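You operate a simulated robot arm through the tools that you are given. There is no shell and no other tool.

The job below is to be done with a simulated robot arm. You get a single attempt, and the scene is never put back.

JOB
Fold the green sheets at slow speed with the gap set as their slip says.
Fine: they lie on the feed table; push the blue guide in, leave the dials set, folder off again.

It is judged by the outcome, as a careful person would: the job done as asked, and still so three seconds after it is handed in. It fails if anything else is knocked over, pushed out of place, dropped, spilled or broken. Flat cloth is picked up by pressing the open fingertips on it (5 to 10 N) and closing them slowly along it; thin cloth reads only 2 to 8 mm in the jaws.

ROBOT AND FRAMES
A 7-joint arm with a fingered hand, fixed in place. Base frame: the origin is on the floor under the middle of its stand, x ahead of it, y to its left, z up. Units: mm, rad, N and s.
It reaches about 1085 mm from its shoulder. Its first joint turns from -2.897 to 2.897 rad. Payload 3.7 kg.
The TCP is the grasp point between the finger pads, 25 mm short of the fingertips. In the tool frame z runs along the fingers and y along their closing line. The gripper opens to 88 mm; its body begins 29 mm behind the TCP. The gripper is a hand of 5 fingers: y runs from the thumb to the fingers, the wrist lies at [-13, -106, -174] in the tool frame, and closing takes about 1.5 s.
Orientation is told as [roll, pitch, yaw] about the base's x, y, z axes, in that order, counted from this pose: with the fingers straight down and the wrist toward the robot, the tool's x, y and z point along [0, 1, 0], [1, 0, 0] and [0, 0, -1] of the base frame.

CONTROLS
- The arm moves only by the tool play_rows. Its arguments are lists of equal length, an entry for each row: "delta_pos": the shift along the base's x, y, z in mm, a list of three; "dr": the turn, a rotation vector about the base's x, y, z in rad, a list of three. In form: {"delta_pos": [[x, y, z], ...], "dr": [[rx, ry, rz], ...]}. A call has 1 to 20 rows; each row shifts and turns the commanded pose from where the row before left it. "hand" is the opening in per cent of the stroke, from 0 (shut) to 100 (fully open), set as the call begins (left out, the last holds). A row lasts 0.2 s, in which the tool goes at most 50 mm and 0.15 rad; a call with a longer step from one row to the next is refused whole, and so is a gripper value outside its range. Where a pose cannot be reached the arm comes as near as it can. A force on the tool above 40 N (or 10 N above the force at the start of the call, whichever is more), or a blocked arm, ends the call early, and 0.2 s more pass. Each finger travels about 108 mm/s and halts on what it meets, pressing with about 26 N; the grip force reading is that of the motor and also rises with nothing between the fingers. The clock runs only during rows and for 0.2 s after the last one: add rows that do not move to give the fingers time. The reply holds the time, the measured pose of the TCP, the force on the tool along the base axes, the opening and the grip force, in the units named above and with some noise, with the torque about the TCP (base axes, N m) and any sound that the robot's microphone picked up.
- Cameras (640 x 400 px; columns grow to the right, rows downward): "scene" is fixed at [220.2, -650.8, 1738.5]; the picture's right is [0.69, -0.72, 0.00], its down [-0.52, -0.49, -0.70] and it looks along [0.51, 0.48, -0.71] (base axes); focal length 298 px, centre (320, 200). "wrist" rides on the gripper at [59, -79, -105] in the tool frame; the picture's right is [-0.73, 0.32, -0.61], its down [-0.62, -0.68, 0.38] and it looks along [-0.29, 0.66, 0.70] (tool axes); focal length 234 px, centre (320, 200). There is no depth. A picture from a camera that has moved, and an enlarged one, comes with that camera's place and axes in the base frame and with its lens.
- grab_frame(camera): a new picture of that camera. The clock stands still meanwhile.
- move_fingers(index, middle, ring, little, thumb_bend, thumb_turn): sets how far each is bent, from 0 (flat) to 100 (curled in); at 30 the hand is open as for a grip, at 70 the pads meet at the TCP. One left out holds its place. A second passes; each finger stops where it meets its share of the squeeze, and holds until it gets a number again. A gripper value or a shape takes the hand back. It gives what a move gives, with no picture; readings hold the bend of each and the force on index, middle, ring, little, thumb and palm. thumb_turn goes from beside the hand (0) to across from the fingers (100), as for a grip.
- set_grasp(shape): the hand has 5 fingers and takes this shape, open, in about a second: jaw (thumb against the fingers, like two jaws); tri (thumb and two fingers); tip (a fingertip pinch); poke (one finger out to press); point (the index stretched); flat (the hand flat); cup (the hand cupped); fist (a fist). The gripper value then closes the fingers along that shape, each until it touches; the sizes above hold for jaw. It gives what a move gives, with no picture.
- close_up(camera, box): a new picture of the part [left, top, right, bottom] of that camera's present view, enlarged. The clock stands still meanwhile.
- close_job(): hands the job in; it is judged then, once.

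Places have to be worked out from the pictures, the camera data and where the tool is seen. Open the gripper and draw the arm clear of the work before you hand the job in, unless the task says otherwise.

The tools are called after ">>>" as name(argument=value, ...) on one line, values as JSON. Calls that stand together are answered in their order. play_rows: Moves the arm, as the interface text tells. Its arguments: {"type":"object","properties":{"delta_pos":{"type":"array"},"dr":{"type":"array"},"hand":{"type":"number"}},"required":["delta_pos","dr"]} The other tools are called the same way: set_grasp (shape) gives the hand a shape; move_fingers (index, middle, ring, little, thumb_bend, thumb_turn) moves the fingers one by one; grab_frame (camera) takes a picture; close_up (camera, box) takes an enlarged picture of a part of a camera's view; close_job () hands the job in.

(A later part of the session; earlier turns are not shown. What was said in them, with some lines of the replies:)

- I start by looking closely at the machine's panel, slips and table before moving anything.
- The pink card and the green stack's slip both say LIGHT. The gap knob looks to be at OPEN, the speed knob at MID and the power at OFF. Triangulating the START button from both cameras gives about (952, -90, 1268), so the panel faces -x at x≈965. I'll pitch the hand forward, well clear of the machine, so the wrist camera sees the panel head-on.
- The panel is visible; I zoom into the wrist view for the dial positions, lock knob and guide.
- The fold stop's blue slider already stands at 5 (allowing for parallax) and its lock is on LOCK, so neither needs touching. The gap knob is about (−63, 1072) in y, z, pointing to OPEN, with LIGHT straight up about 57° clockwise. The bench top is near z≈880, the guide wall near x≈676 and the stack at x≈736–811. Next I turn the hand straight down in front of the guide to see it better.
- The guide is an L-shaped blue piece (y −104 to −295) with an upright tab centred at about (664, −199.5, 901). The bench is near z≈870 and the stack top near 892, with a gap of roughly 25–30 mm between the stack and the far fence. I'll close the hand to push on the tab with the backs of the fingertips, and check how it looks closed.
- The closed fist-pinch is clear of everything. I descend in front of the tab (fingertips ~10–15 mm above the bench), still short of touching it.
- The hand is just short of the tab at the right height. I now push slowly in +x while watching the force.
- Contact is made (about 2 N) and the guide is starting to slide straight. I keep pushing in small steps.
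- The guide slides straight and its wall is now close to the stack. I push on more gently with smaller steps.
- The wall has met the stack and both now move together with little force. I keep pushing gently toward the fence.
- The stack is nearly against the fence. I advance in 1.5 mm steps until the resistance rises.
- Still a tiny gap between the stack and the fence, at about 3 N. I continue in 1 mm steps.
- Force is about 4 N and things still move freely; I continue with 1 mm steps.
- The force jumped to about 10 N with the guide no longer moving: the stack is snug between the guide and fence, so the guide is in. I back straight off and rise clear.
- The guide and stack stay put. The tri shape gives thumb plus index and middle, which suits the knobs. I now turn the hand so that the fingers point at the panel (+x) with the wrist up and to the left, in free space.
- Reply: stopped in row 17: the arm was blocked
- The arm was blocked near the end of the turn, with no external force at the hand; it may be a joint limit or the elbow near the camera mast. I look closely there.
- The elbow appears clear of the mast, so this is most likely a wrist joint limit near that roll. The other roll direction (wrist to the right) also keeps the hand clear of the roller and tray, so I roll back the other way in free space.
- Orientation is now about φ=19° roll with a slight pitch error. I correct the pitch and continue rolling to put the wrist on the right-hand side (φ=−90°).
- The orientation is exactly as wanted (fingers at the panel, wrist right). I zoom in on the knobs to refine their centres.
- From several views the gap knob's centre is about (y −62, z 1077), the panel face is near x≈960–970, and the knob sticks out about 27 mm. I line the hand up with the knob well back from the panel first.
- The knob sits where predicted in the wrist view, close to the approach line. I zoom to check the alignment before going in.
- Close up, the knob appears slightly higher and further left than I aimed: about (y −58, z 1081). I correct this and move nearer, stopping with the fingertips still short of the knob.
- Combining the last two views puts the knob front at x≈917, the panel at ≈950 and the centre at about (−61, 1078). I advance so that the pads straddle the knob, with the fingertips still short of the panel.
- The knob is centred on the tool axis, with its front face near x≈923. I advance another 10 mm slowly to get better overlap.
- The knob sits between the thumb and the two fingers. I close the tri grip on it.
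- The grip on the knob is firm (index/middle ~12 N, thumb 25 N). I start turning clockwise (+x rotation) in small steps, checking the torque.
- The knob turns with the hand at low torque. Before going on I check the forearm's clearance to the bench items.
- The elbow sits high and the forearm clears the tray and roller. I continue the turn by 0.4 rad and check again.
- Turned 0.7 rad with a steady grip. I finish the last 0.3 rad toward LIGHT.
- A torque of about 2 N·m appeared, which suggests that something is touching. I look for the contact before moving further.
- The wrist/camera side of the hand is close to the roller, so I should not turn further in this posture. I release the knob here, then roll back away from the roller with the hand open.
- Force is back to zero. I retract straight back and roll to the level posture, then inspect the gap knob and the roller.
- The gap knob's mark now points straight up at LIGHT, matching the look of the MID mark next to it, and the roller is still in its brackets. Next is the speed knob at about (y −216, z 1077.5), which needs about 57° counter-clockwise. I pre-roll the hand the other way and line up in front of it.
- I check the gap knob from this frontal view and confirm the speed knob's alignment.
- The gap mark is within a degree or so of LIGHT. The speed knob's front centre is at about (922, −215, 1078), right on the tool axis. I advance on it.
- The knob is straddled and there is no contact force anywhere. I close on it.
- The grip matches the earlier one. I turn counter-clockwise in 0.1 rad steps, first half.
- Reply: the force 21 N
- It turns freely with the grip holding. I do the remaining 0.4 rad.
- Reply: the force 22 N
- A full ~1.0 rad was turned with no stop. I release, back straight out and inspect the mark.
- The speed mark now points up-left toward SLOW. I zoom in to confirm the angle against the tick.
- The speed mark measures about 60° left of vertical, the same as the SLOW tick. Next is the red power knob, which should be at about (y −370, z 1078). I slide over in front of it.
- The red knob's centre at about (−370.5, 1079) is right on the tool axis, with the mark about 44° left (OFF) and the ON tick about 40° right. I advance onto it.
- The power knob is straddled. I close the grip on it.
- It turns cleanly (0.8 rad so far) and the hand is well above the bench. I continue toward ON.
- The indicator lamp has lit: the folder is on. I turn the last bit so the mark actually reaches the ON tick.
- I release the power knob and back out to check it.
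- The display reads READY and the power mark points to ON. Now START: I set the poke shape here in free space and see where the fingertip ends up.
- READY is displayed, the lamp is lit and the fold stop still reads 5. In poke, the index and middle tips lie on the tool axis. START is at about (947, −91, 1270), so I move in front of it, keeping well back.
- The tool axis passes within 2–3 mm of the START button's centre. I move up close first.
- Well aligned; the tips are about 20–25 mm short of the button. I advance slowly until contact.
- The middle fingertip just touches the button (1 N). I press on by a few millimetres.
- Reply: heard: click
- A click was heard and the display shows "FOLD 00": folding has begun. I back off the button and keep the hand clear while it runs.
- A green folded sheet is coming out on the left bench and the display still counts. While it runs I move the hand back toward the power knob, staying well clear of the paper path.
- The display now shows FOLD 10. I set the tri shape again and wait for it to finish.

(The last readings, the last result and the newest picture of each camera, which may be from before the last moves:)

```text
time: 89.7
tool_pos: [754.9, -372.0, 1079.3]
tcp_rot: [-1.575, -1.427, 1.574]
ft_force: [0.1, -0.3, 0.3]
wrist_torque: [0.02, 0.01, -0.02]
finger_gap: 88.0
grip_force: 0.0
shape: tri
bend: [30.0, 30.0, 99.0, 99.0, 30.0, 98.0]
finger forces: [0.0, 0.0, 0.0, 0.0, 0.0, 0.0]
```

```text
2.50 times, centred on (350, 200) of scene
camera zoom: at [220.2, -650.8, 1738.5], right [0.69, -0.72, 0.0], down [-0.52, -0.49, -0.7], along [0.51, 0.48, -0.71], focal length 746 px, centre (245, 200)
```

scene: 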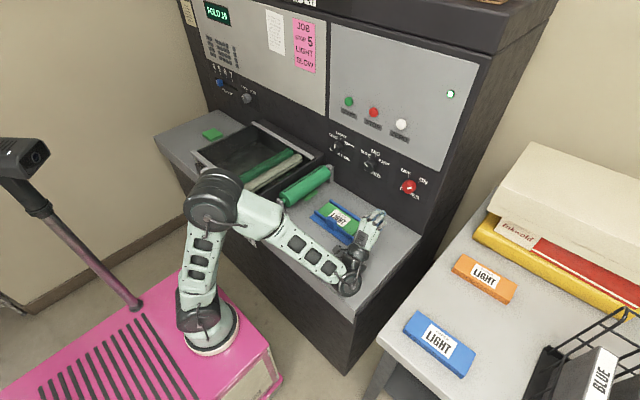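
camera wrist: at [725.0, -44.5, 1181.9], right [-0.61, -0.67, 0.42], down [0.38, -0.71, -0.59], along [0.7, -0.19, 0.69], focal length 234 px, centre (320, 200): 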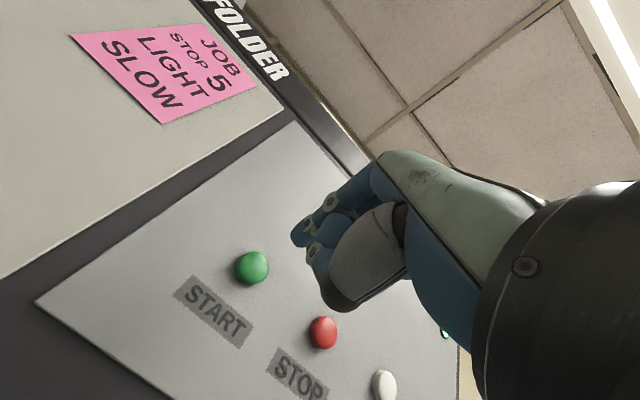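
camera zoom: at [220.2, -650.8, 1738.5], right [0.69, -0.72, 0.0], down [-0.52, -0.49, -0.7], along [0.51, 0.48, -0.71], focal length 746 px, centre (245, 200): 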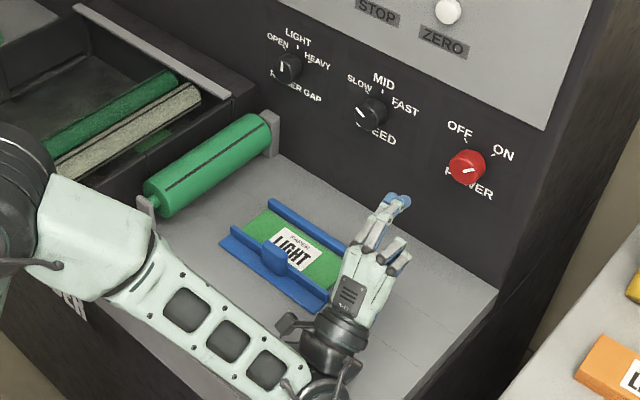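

It's running normally: the feed stack is shrinking and the folded pile growing (FOLD 20). I keep waiting.

>>> play_rows(delta_pos=[[0, 0, 0], [0, 0, 0], [0, 0, 0], [0, 0, 0], [0, 0, 0], [0, 0, 0], [0, 0, 0], [0, 0, 0], [0, 0, 0], [0, 0, 0], [0, 0, 0], [0, 0, 0], [0, 0, 0], [0, 0, 0], [0, 0, 0], [0, 0, 0], [0, 0, 0], [0, 0, 0], [0, 0, 0], [0, 0, 0]], dr=[[0, 0, 0], [0, 0, 0], [0, 0, 0], [0, 0, 0], [0, 0, 0], [0, 0, 0], [0, 0, 0], [0, 0, 0], [0, 0, 0], [0, 0, 0], [0, 0, 0], [0, 0, 0], [0, 0, 0], [0, 0, 0], [0, 0, 0], [0, 0, 0], [0, 0, 0], [0, 0, 0], [0, 0, 0], [0, 0, 0]])

>>> close_up(camera="scene", box=[140, 0, 300, 160])

>>> close_up(camera="scene", box=[260, 120, 440, 280])

>>> grab_frame(camera="wrist")

```text
time: 93.9
tool_pos: [753.8, -370.8, 1080.4]
tcp_rot: [-1.575, -1.427, 1.573]
ft_force: [0.8, -0.3, 0.0]
wrist_torque: [0.01, 0.01, -0.01]
finger_gap: 87.7
grip_force: 0.1
shape: tri
bend: [30.0, 30.0, 99.0, 99.0, 30.0, 98.0]
finger forces: [0.0, 0.0, 0.1, 0.0, 0.0, 0.1]
```

```text
2.50 times, centred on (220, 80) of scene
camera zoom: at [220.2, -650.8, 1738.5], right [0.69, -0.72, 0.0], down [-0.52, -0.49, -0.7], along [0.51, 0.48, -0.71], focal length 746 px, centre (570, 500)
```

zoom: 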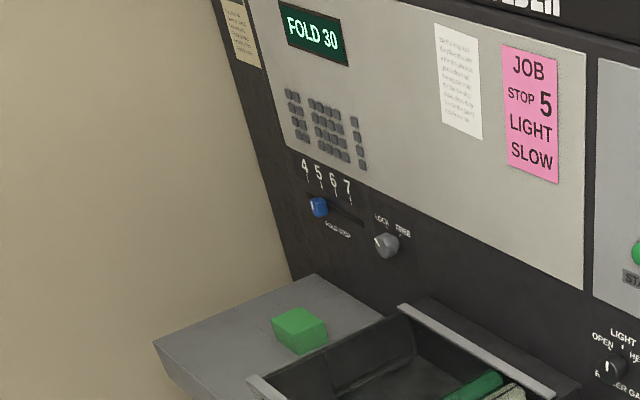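

```text
2.50 times, centred on (350, 200) of scene
camera zoom: at [220.2, -650.8, 1738.5], right [0.69, -0.72, 0.0], down [-0.52, -0.49, -0.7], along [0.51, 0.48, -0.71], focal length 746 px, centre (245, 200)
```

zoom: 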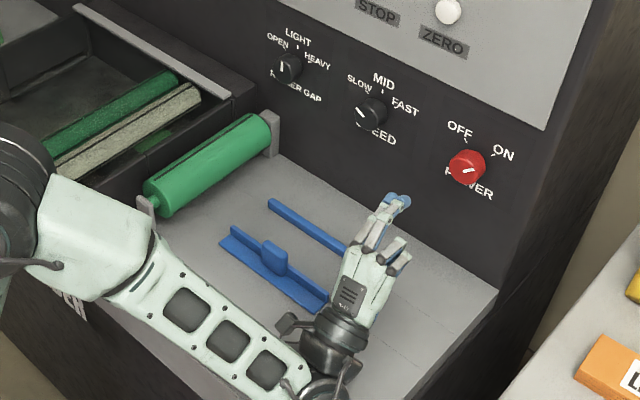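

```text
taken
camera wrist: at [649.1, -324.9, 993.4], right [-0.61, -0.67, 0.42], down [0.38, -0.71, -0.59], along [0.7, -0.19, 0.69], focal length 234 px, centre (320, 200)
```

wrist: 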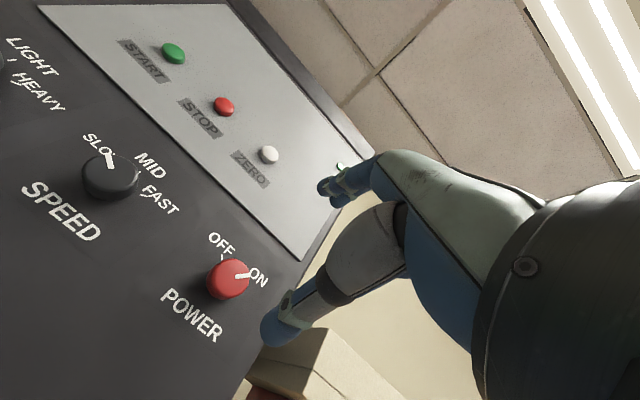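

The feed table is empty and the count is at 30. I wait a little longer to see whether the machine announces that it has finished.

>>> play_rows(delta_pos=[[0, 0, 0], [0, 0, 0], [0, 0, 0], [0, 0, 0], [0, 0, 0], [0, 0, 0], [0, 0, 0], [0, 0, 0], [0, 0, 0], [0, 0, 0], [0, 0, 0], [0, 0, 0], [0, 0, 0], [0, 0, 0], [0, 0, 0]], dr=[[0, 0, 0], [0, 0, 0], [0, 0, 0], [0, 0, 0], [0, 0, 0], [0, 0, 0], [0, 0, 0], [0, 0, 0], [0, 0, 0], [0, 0, 0], [0, 0, 0], [0, 0, 0], [0, 0, 0], [0, 0, 0], [0, 0, 0]])

>>> close_up(camera="scene", box=[140, 0, 300, 160])

>>> close_up(camera="scene", box=[260, 120, 440, 280])

```text
time: 97.1
tool_pos: [754.5, -371.9, 1080.5]
tcp_rot: [-1.574, -1.428, 1.573]
ft_force: [0.8, 0.9, 0.7]
wrist_torque: [0.0, -0.01, 0.01]
finger_gap: 88.0
grip_force: 0.1
shape: tri
bend: [30.0, 30.0, 99.0, 99.0, 30.0, 98.0]
finger forces: [0.0, 0.0, 0.0, 0.0, 0.1, 0.0]
```

```text
2.50 times, centred on (220, 80) of scene
camera zoom: at [220.2, -650.8, 1738.5], right [0.69, -0.72, 0.0], down [-0.52, -0.49, -0.7], along [0.51, 0.48, -0.71], focal length 746 px, centre (570, 500)
```

zoom: 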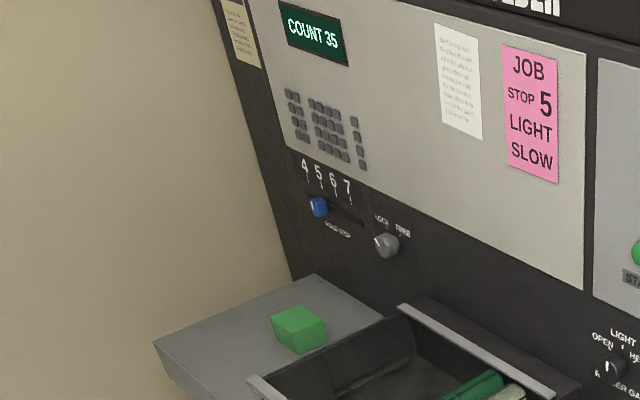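

```text
2.50 times, centred on (350, 200) of scene
camera zoom: at [220.2, -650.8, 1738.5], right [0.69, -0.72, 0.0], down [-0.52, -0.49, -0.7], along [0.51, 0.48, -0.71], focal length 746 px, centre (245, 200)
```

zoom: 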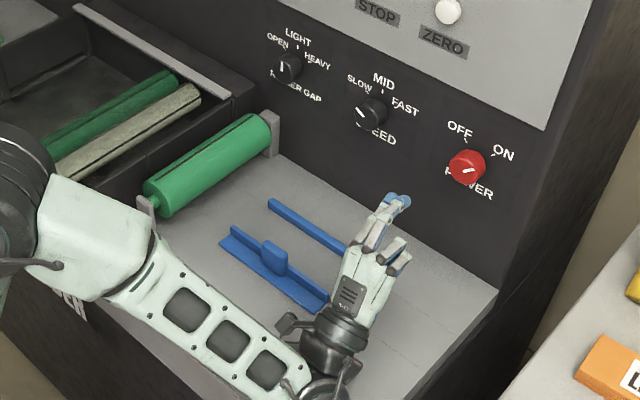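

The display shows COUNT 35, the feed table is empty and the folded pile lies on the left bench: the run is finished. Now I turn the folder off. The knob is on the tool axis, so I advance onto it with the hand open.

>>> play_rows(delta_pos=[[25, 0, 0], [25, 0, 0], [25, 0, 0], [25, 0, 0], [20, 0, 0], [15, 0, 0], [10, 0, 0], [8, 0, 0], [6, 0, 0], [4, 0, 0], [2, 0, 0], [0, 0, 0]], dr=[[0, 0, 0], [0, 0, 0], [0, 0, 0], [0, 0, 0], [0, 0, 0], [0, 0, 0], [0, 0, 0], [0, 0, 0], [0, 0, 0], [0, 0, 0], [0, 0, 0], [0, 0, 0]])

>>> close_up(camera="wrist", box=[180, 120, 420, 340])

>>> close_up(camera="scene", box=[330, 120, 470, 280])

```text
time: 99.7
tool_pos: [918.9, -370.9, 1080.1]
tcp_rot: [-1.575, -1.429, 1.572]
ft_force: [0.5, 0.3, -0.1]
wrist_torque: [-0.03, 0.0, 0.01]
finger_gap: 87.7
grip_force: 0.0
shape: tri
bend: [30.0, 30.0, 99.0, 99.0, 30.0, 98.0]
finger forces: [0.1, 0.0, 0.0, 0.0, 0.0, 0.0]
```

```text
1.82 times, centred on (300, 230) of wrist
camera zoom: at [814.0, -324.3, 993.3], right [-0.61, -0.67, 0.42], down [0.38, -0.71, -0.59], along [0.7, -0.19, 0.69], focal length 426 px, centre (356, 146)
```

zoom: 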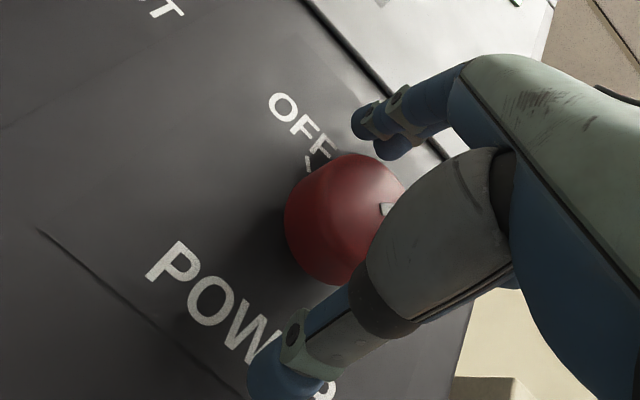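

```text
2.50 times, centred on (400, 200) of scene
camera zoom: at [220.2, -650.8, 1738.5], right [0.69, -0.72, 0.0], down [-0.52, -0.49, -0.7], along [0.51, 0.48, -0.71], focal length 746 px, centre (120, 200)
```

zoom: 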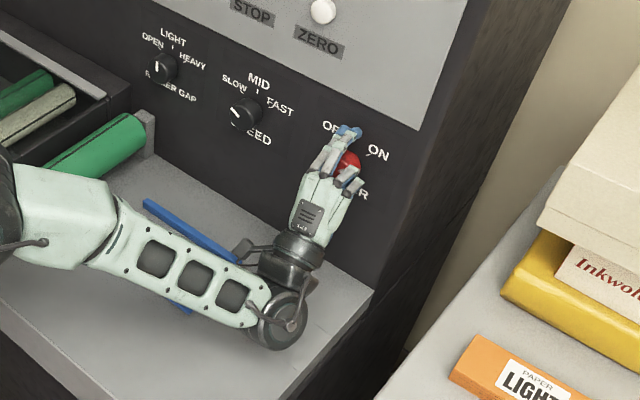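

The knob is between the fingers. I close, then turn it counter-clockwise back toward OFF.

>>> play_rows(delta_pos=[[0, 0, 0], [0, 0, 0], [0, 0, 0], [0, 0, 0], [0, 0, 0], [0, 0, 0], [0, 0, 0], [0, 0, 0]], dr=[[0, 0, 0], [0, 0, 0], [0, 0, 0], [0, 0, 0], [0, 0, 0], [0, 0, 0], [0, 0, 0], [0, 0, 0]], hand=0)

>>> play_rows(delta_pos=[[0, 0, 0], [0, 0, 0], [0, 0, 0], [0, 0, 0], [0, 0, 0], [0, 0, 0], [0, 0, 0], [0, 0, 0], [0, 0, 0], [0, 0, 0], [0, 0, 0]], dr=[[-0.1, 0, 0], [-0.1, 0, 0], [-0.1, 0, 0], [-0.1, 0, 0], [-0.1, 0, 0], [-0.1, 0, 0], [-0.1, 0, 0], [-0.1, 0, 0], [-0.1, 0, 0], [-0.1, 0, 0], [0, 0, 0]])

>>> close_up(camera="scene", box=[330, 70, 470, 280])

```text
time: 101.5
tool_pos: [918.9, -371.1, 1078.9]
tcp_rot: [-1.571, -1.428, 1.572]
ft_force: [3.6, -0.5, -1.0]
wrist_torque: [-0.02, 0.11, -0.02]
finger_gap: 34.6
grip_force: 26.2
shape: tri
bend: [74.0, 50.0, 100.0, 100.0, 73.0, 100.0]
finger forces: [11.8, 12.0, 0.0, 0.0, 23.6, 0.0]
```

```text
time: 103.9
tool_pos: [918.4, -371.9, 1079.1]
tcp_rot: [-1.572, -0.426, 1.571]
ft_force: [6.0, 0.6, 3.1]
wrist_torque: [0.03, -0.04, -0.07]
finger_gap: 34.3
grip_force: 26.1
shape: tri
bend: [74.0, 50.0, 100.0, 100.0, 73.0, 100.0]
finger forces: [12.1, 13.6, 0.1, 0.0, 23.2, 0.1]
```

```text
1.90 times, centred on (400, 175) of scene
camera zoom: at [220.2, -650.8, 1738.5], right [0.69, -0.72, 0.0], down [-0.52, -0.49, -0.7], along [0.51, 0.48, -0.71], focal length 568 px, centre (168, 248)
```

zoom: 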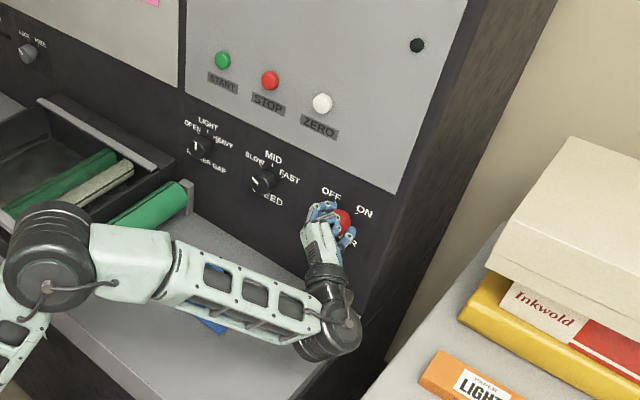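

The lamp has gone dark. I turn the remaining 0.47 rad so the mark sits at OFF where it started.

>>> play_rows(delta_pos=[[0, 0, 0], [0, 0, 0], [0, 0, 0], [0, 0, 0], [0, 0, 0], [0, 0, 0]], dr=[[-0.1, 0, 0], [-0.1, 0, 0], [-0.1, 0, 0], [-0.1, 0, 0], [-0.07, 0, 0], [0, 0, 0]])

>>> play_rows(delta_pos=[[0, 0, 0], [0, 0, 0], [0, 0, 0], [0, 0, 0], [0, 0, 0], [-10, 0, 0], [-20, 0, 0], [-25, 0, 0], [-25, 0, 0], [-25, 0, 0], [-25, 0, 0], [-25, 0, 10], [0, 0, 0]], dr=[[0, 0, 0], [0, 0, 0], [0, 0, 0], [0, 0, 0], [0, 0, 0], [0, 0, 0], [0, 0, 0], [0, 0, 0], [0, 0, 0], [0, 0, 0], [0, 0, 0], [0, 0, 0], [0, 0, 0]], hand=100)

>>> close_up(camera="scene", box=[320, 70, 470, 210])

>>> grab_frame(camera="scene")

>>> grab_frame(camera="wrist")

```text
time: 105.3
tool_pos: [918.5, -370.9, 1079.9]
tcp_rot: [-1.574, 0.043, 1.571]
ft_force: [6.7, -0.3, 2.9]
wrist_torque: [-0.05, 0.0, 0.01]
finger_gap: 33.8
grip_force: 26.1
shape: tri
bend: [74.0, 50.0, 100.0, 100.0, 73.0, 100.0]
finger forces: [11.7, 13.6, 0.1, 0.0, 24.5, 0.0]
```

```text
time: 108.1
tool_pos: [765.3, -370.0, 1090.6]
tcp_rot: [-1.57, 0.041, 1.57]
ft_force: [-0.5, -0.2, 0.4]
wrist_torque: [0.06, 0.0, -0.01]
finger_gap: 87.5
grip_force: 0.2
shape: tri
bend: [30.0, 30.0, 99.0, 99.0, 30.0, 98.0]
finger forces: [0.1, 0.0, 0.0, 0.1, 0.0, 0.0]
```

```text
2.86 times, centred on (395, 140) of scene
camera zoom: at [220.2, -650.8, 1738.5], right [0.69, -0.72, 0.0], down [-0.52, -0.49, -0.7], along [0.51, 0.48, -0.71], focal length 853 px, centre (106, 371)
```

zoom: 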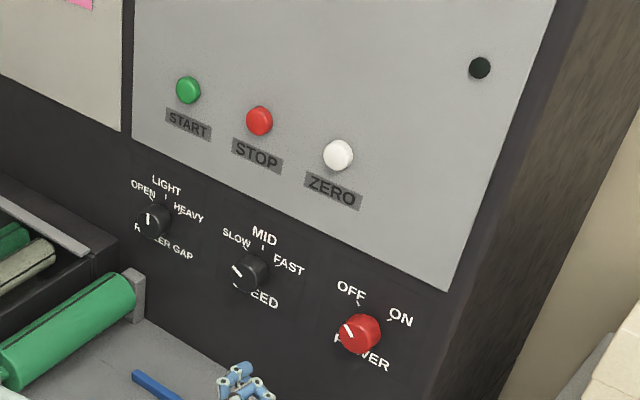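

```text
taken
```

scene: 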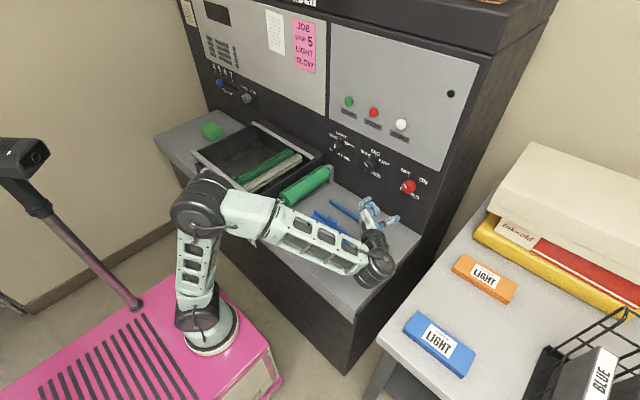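

```text
taken
camera wrist: at [658.8, -451.6, 1034.3], right [-0.61, 0.35, 0.71], down [0.38, -0.65, 0.65], along [0.7, 0.67, 0.26], focal length 234 px, centre (320, 200)
```

wrist: 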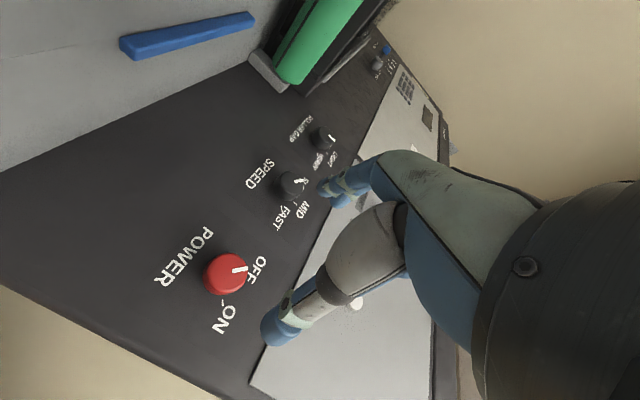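

The power mark is at OFF, the lamp and display are dark, and the LIGHT and SLOW settings are unchanged. I draw the arm back and up, clear of the machine, then do a final inspection.

>>> play_rows(delta_pos=[[-25, 0, 20], [-25, 5, 25], [-30, 20, 25], [-30, 20, 25], [-30, 20, 25], [-30, 25, 25], [-30, 25, 25], [-30, 25, 25], [-20, 20, 20], [0, 0, 0]], dr=[[0, 0, 0], [0, 0, 0], [0, 0, 0], [0, 0, 0], [0, 0, 0], [0, 0, 0], [0, 0, 0], [0, 0, 0], [0, 0, 0], [0, 0, 0]])

>>> grab_frame(camera="scene")

>>> close_up(camera="scene", box=[140, 90, 380, 280])

>>> close_up(camera="scene", box=[320, 120, 440, 210])

>>> close_up(camera="scene", box=[180, 0, 340, 110])

```text
time: 110.3
tool_pos: [514.8, -212.3, 1305.6]
tcp_rot: [-1.572, 0.043, 1.57]
ft_force: [0.2, 0.2, -0.1]
wrist_torque: [0.0, -0.02, 0.0]
finger_gap: 87.8
grip_force: 0.2
shape: tri
bend: [30.0, 30.0, 99.0, 99.0, 30.0, 98.0]
finger forces: [0.1, 0.1, 0.1, 0.0, 0.1, 0.0]
```

```text
taken
```

scene: 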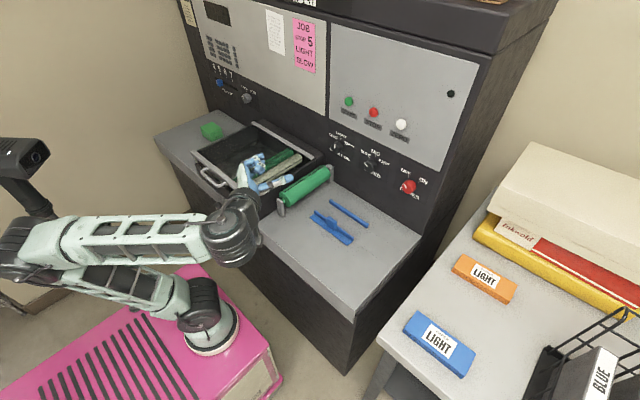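

```text
2.11 times, centred on (260, 185) of scene
camera zoom: at [220.2, -650.8, 1738.5], right [0.69, -0.72, 0.0], down [-0.52, -0.49, -0.7], along [0.51, 0.48, -0.71], focal length 628 px, centre (446, 232)
```

zoom: 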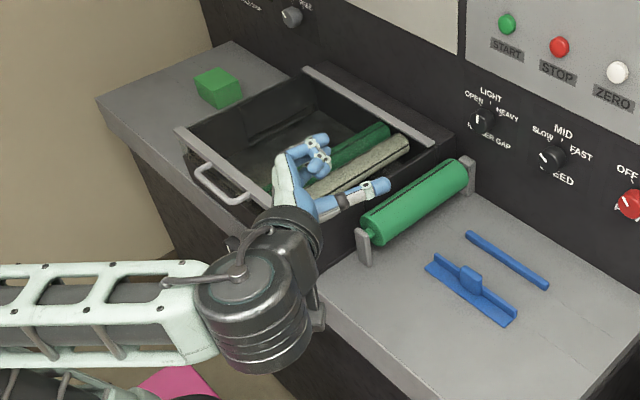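

```text
4.44 times, centred on (380, 165) of scene
camera zoom: at [220.2, -650.8, 1738.5], right [0.69, -0.72, 0.0], down [-0.52, -0.49, -0.7], along [0.51, 0.48, -0.71], focal length 1326 px, centre (53, 356)
```

zoom: 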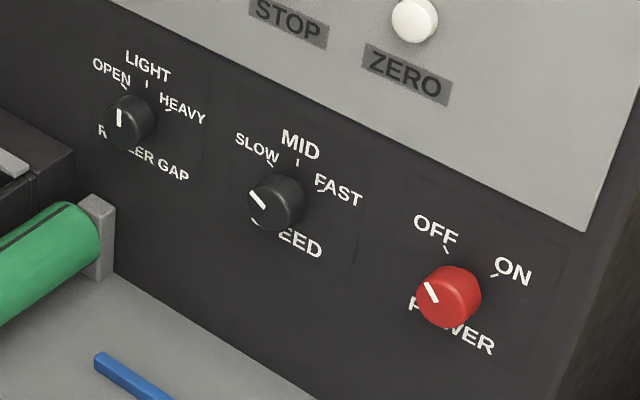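

```text
3.64 times, centred on (260, 55) of scene
camera zoom: at [220.2, -650.8, 1738.5], right [0.69, -0.72, 0.0], down [-0.52, -0.49, -0.7], along [0.51, 0.48, -0.71], focal length 1085 px, centre (538, 727)
```

zoom: 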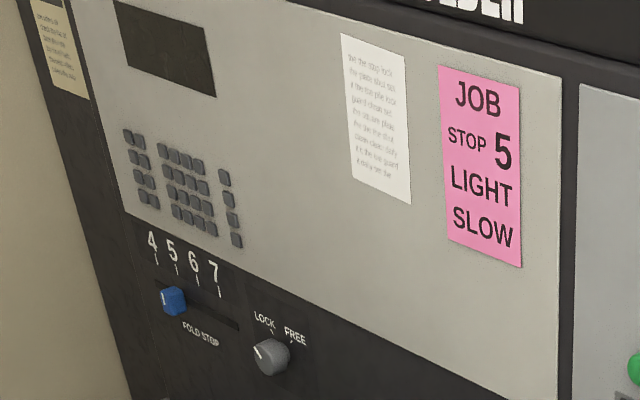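

All is as asked: the green sheets are folded and stacked on the out-bench, the guide is in, the gap is at LIGHT and the speed at SLOW, and the folder is off with lamp and display dark. Nothing else is displaced. The hand is open and clear, so I hand the job in.

>>> close_job()

```text
The job is handed in.
```

I folded the green sheets at slow speed with the gap at LIGHT, as their slip says, and handed the job in. The machine's last count was 35, the feed table is empty, and the folded pile is on the bench at the left.

- **Guide:** I pushed the blue guide in until the stack was snug against the far fence. It is still there.
- **Dials:** The roller gap is left at LIGHT and the speed at SLOW.
- **Fold stop:** It was already locked at 5, which matches the pink job card, so I left it alone.
- **Folder:** It is off again, with the lamp and display dark.

While turning the gap dial, the hand probably brushed the feed roller lightly, reading about 2 N·m. I let go and backed away. The roller stayed in its brackets and ran normally afterwards, and nothing else was moved or knocked over.
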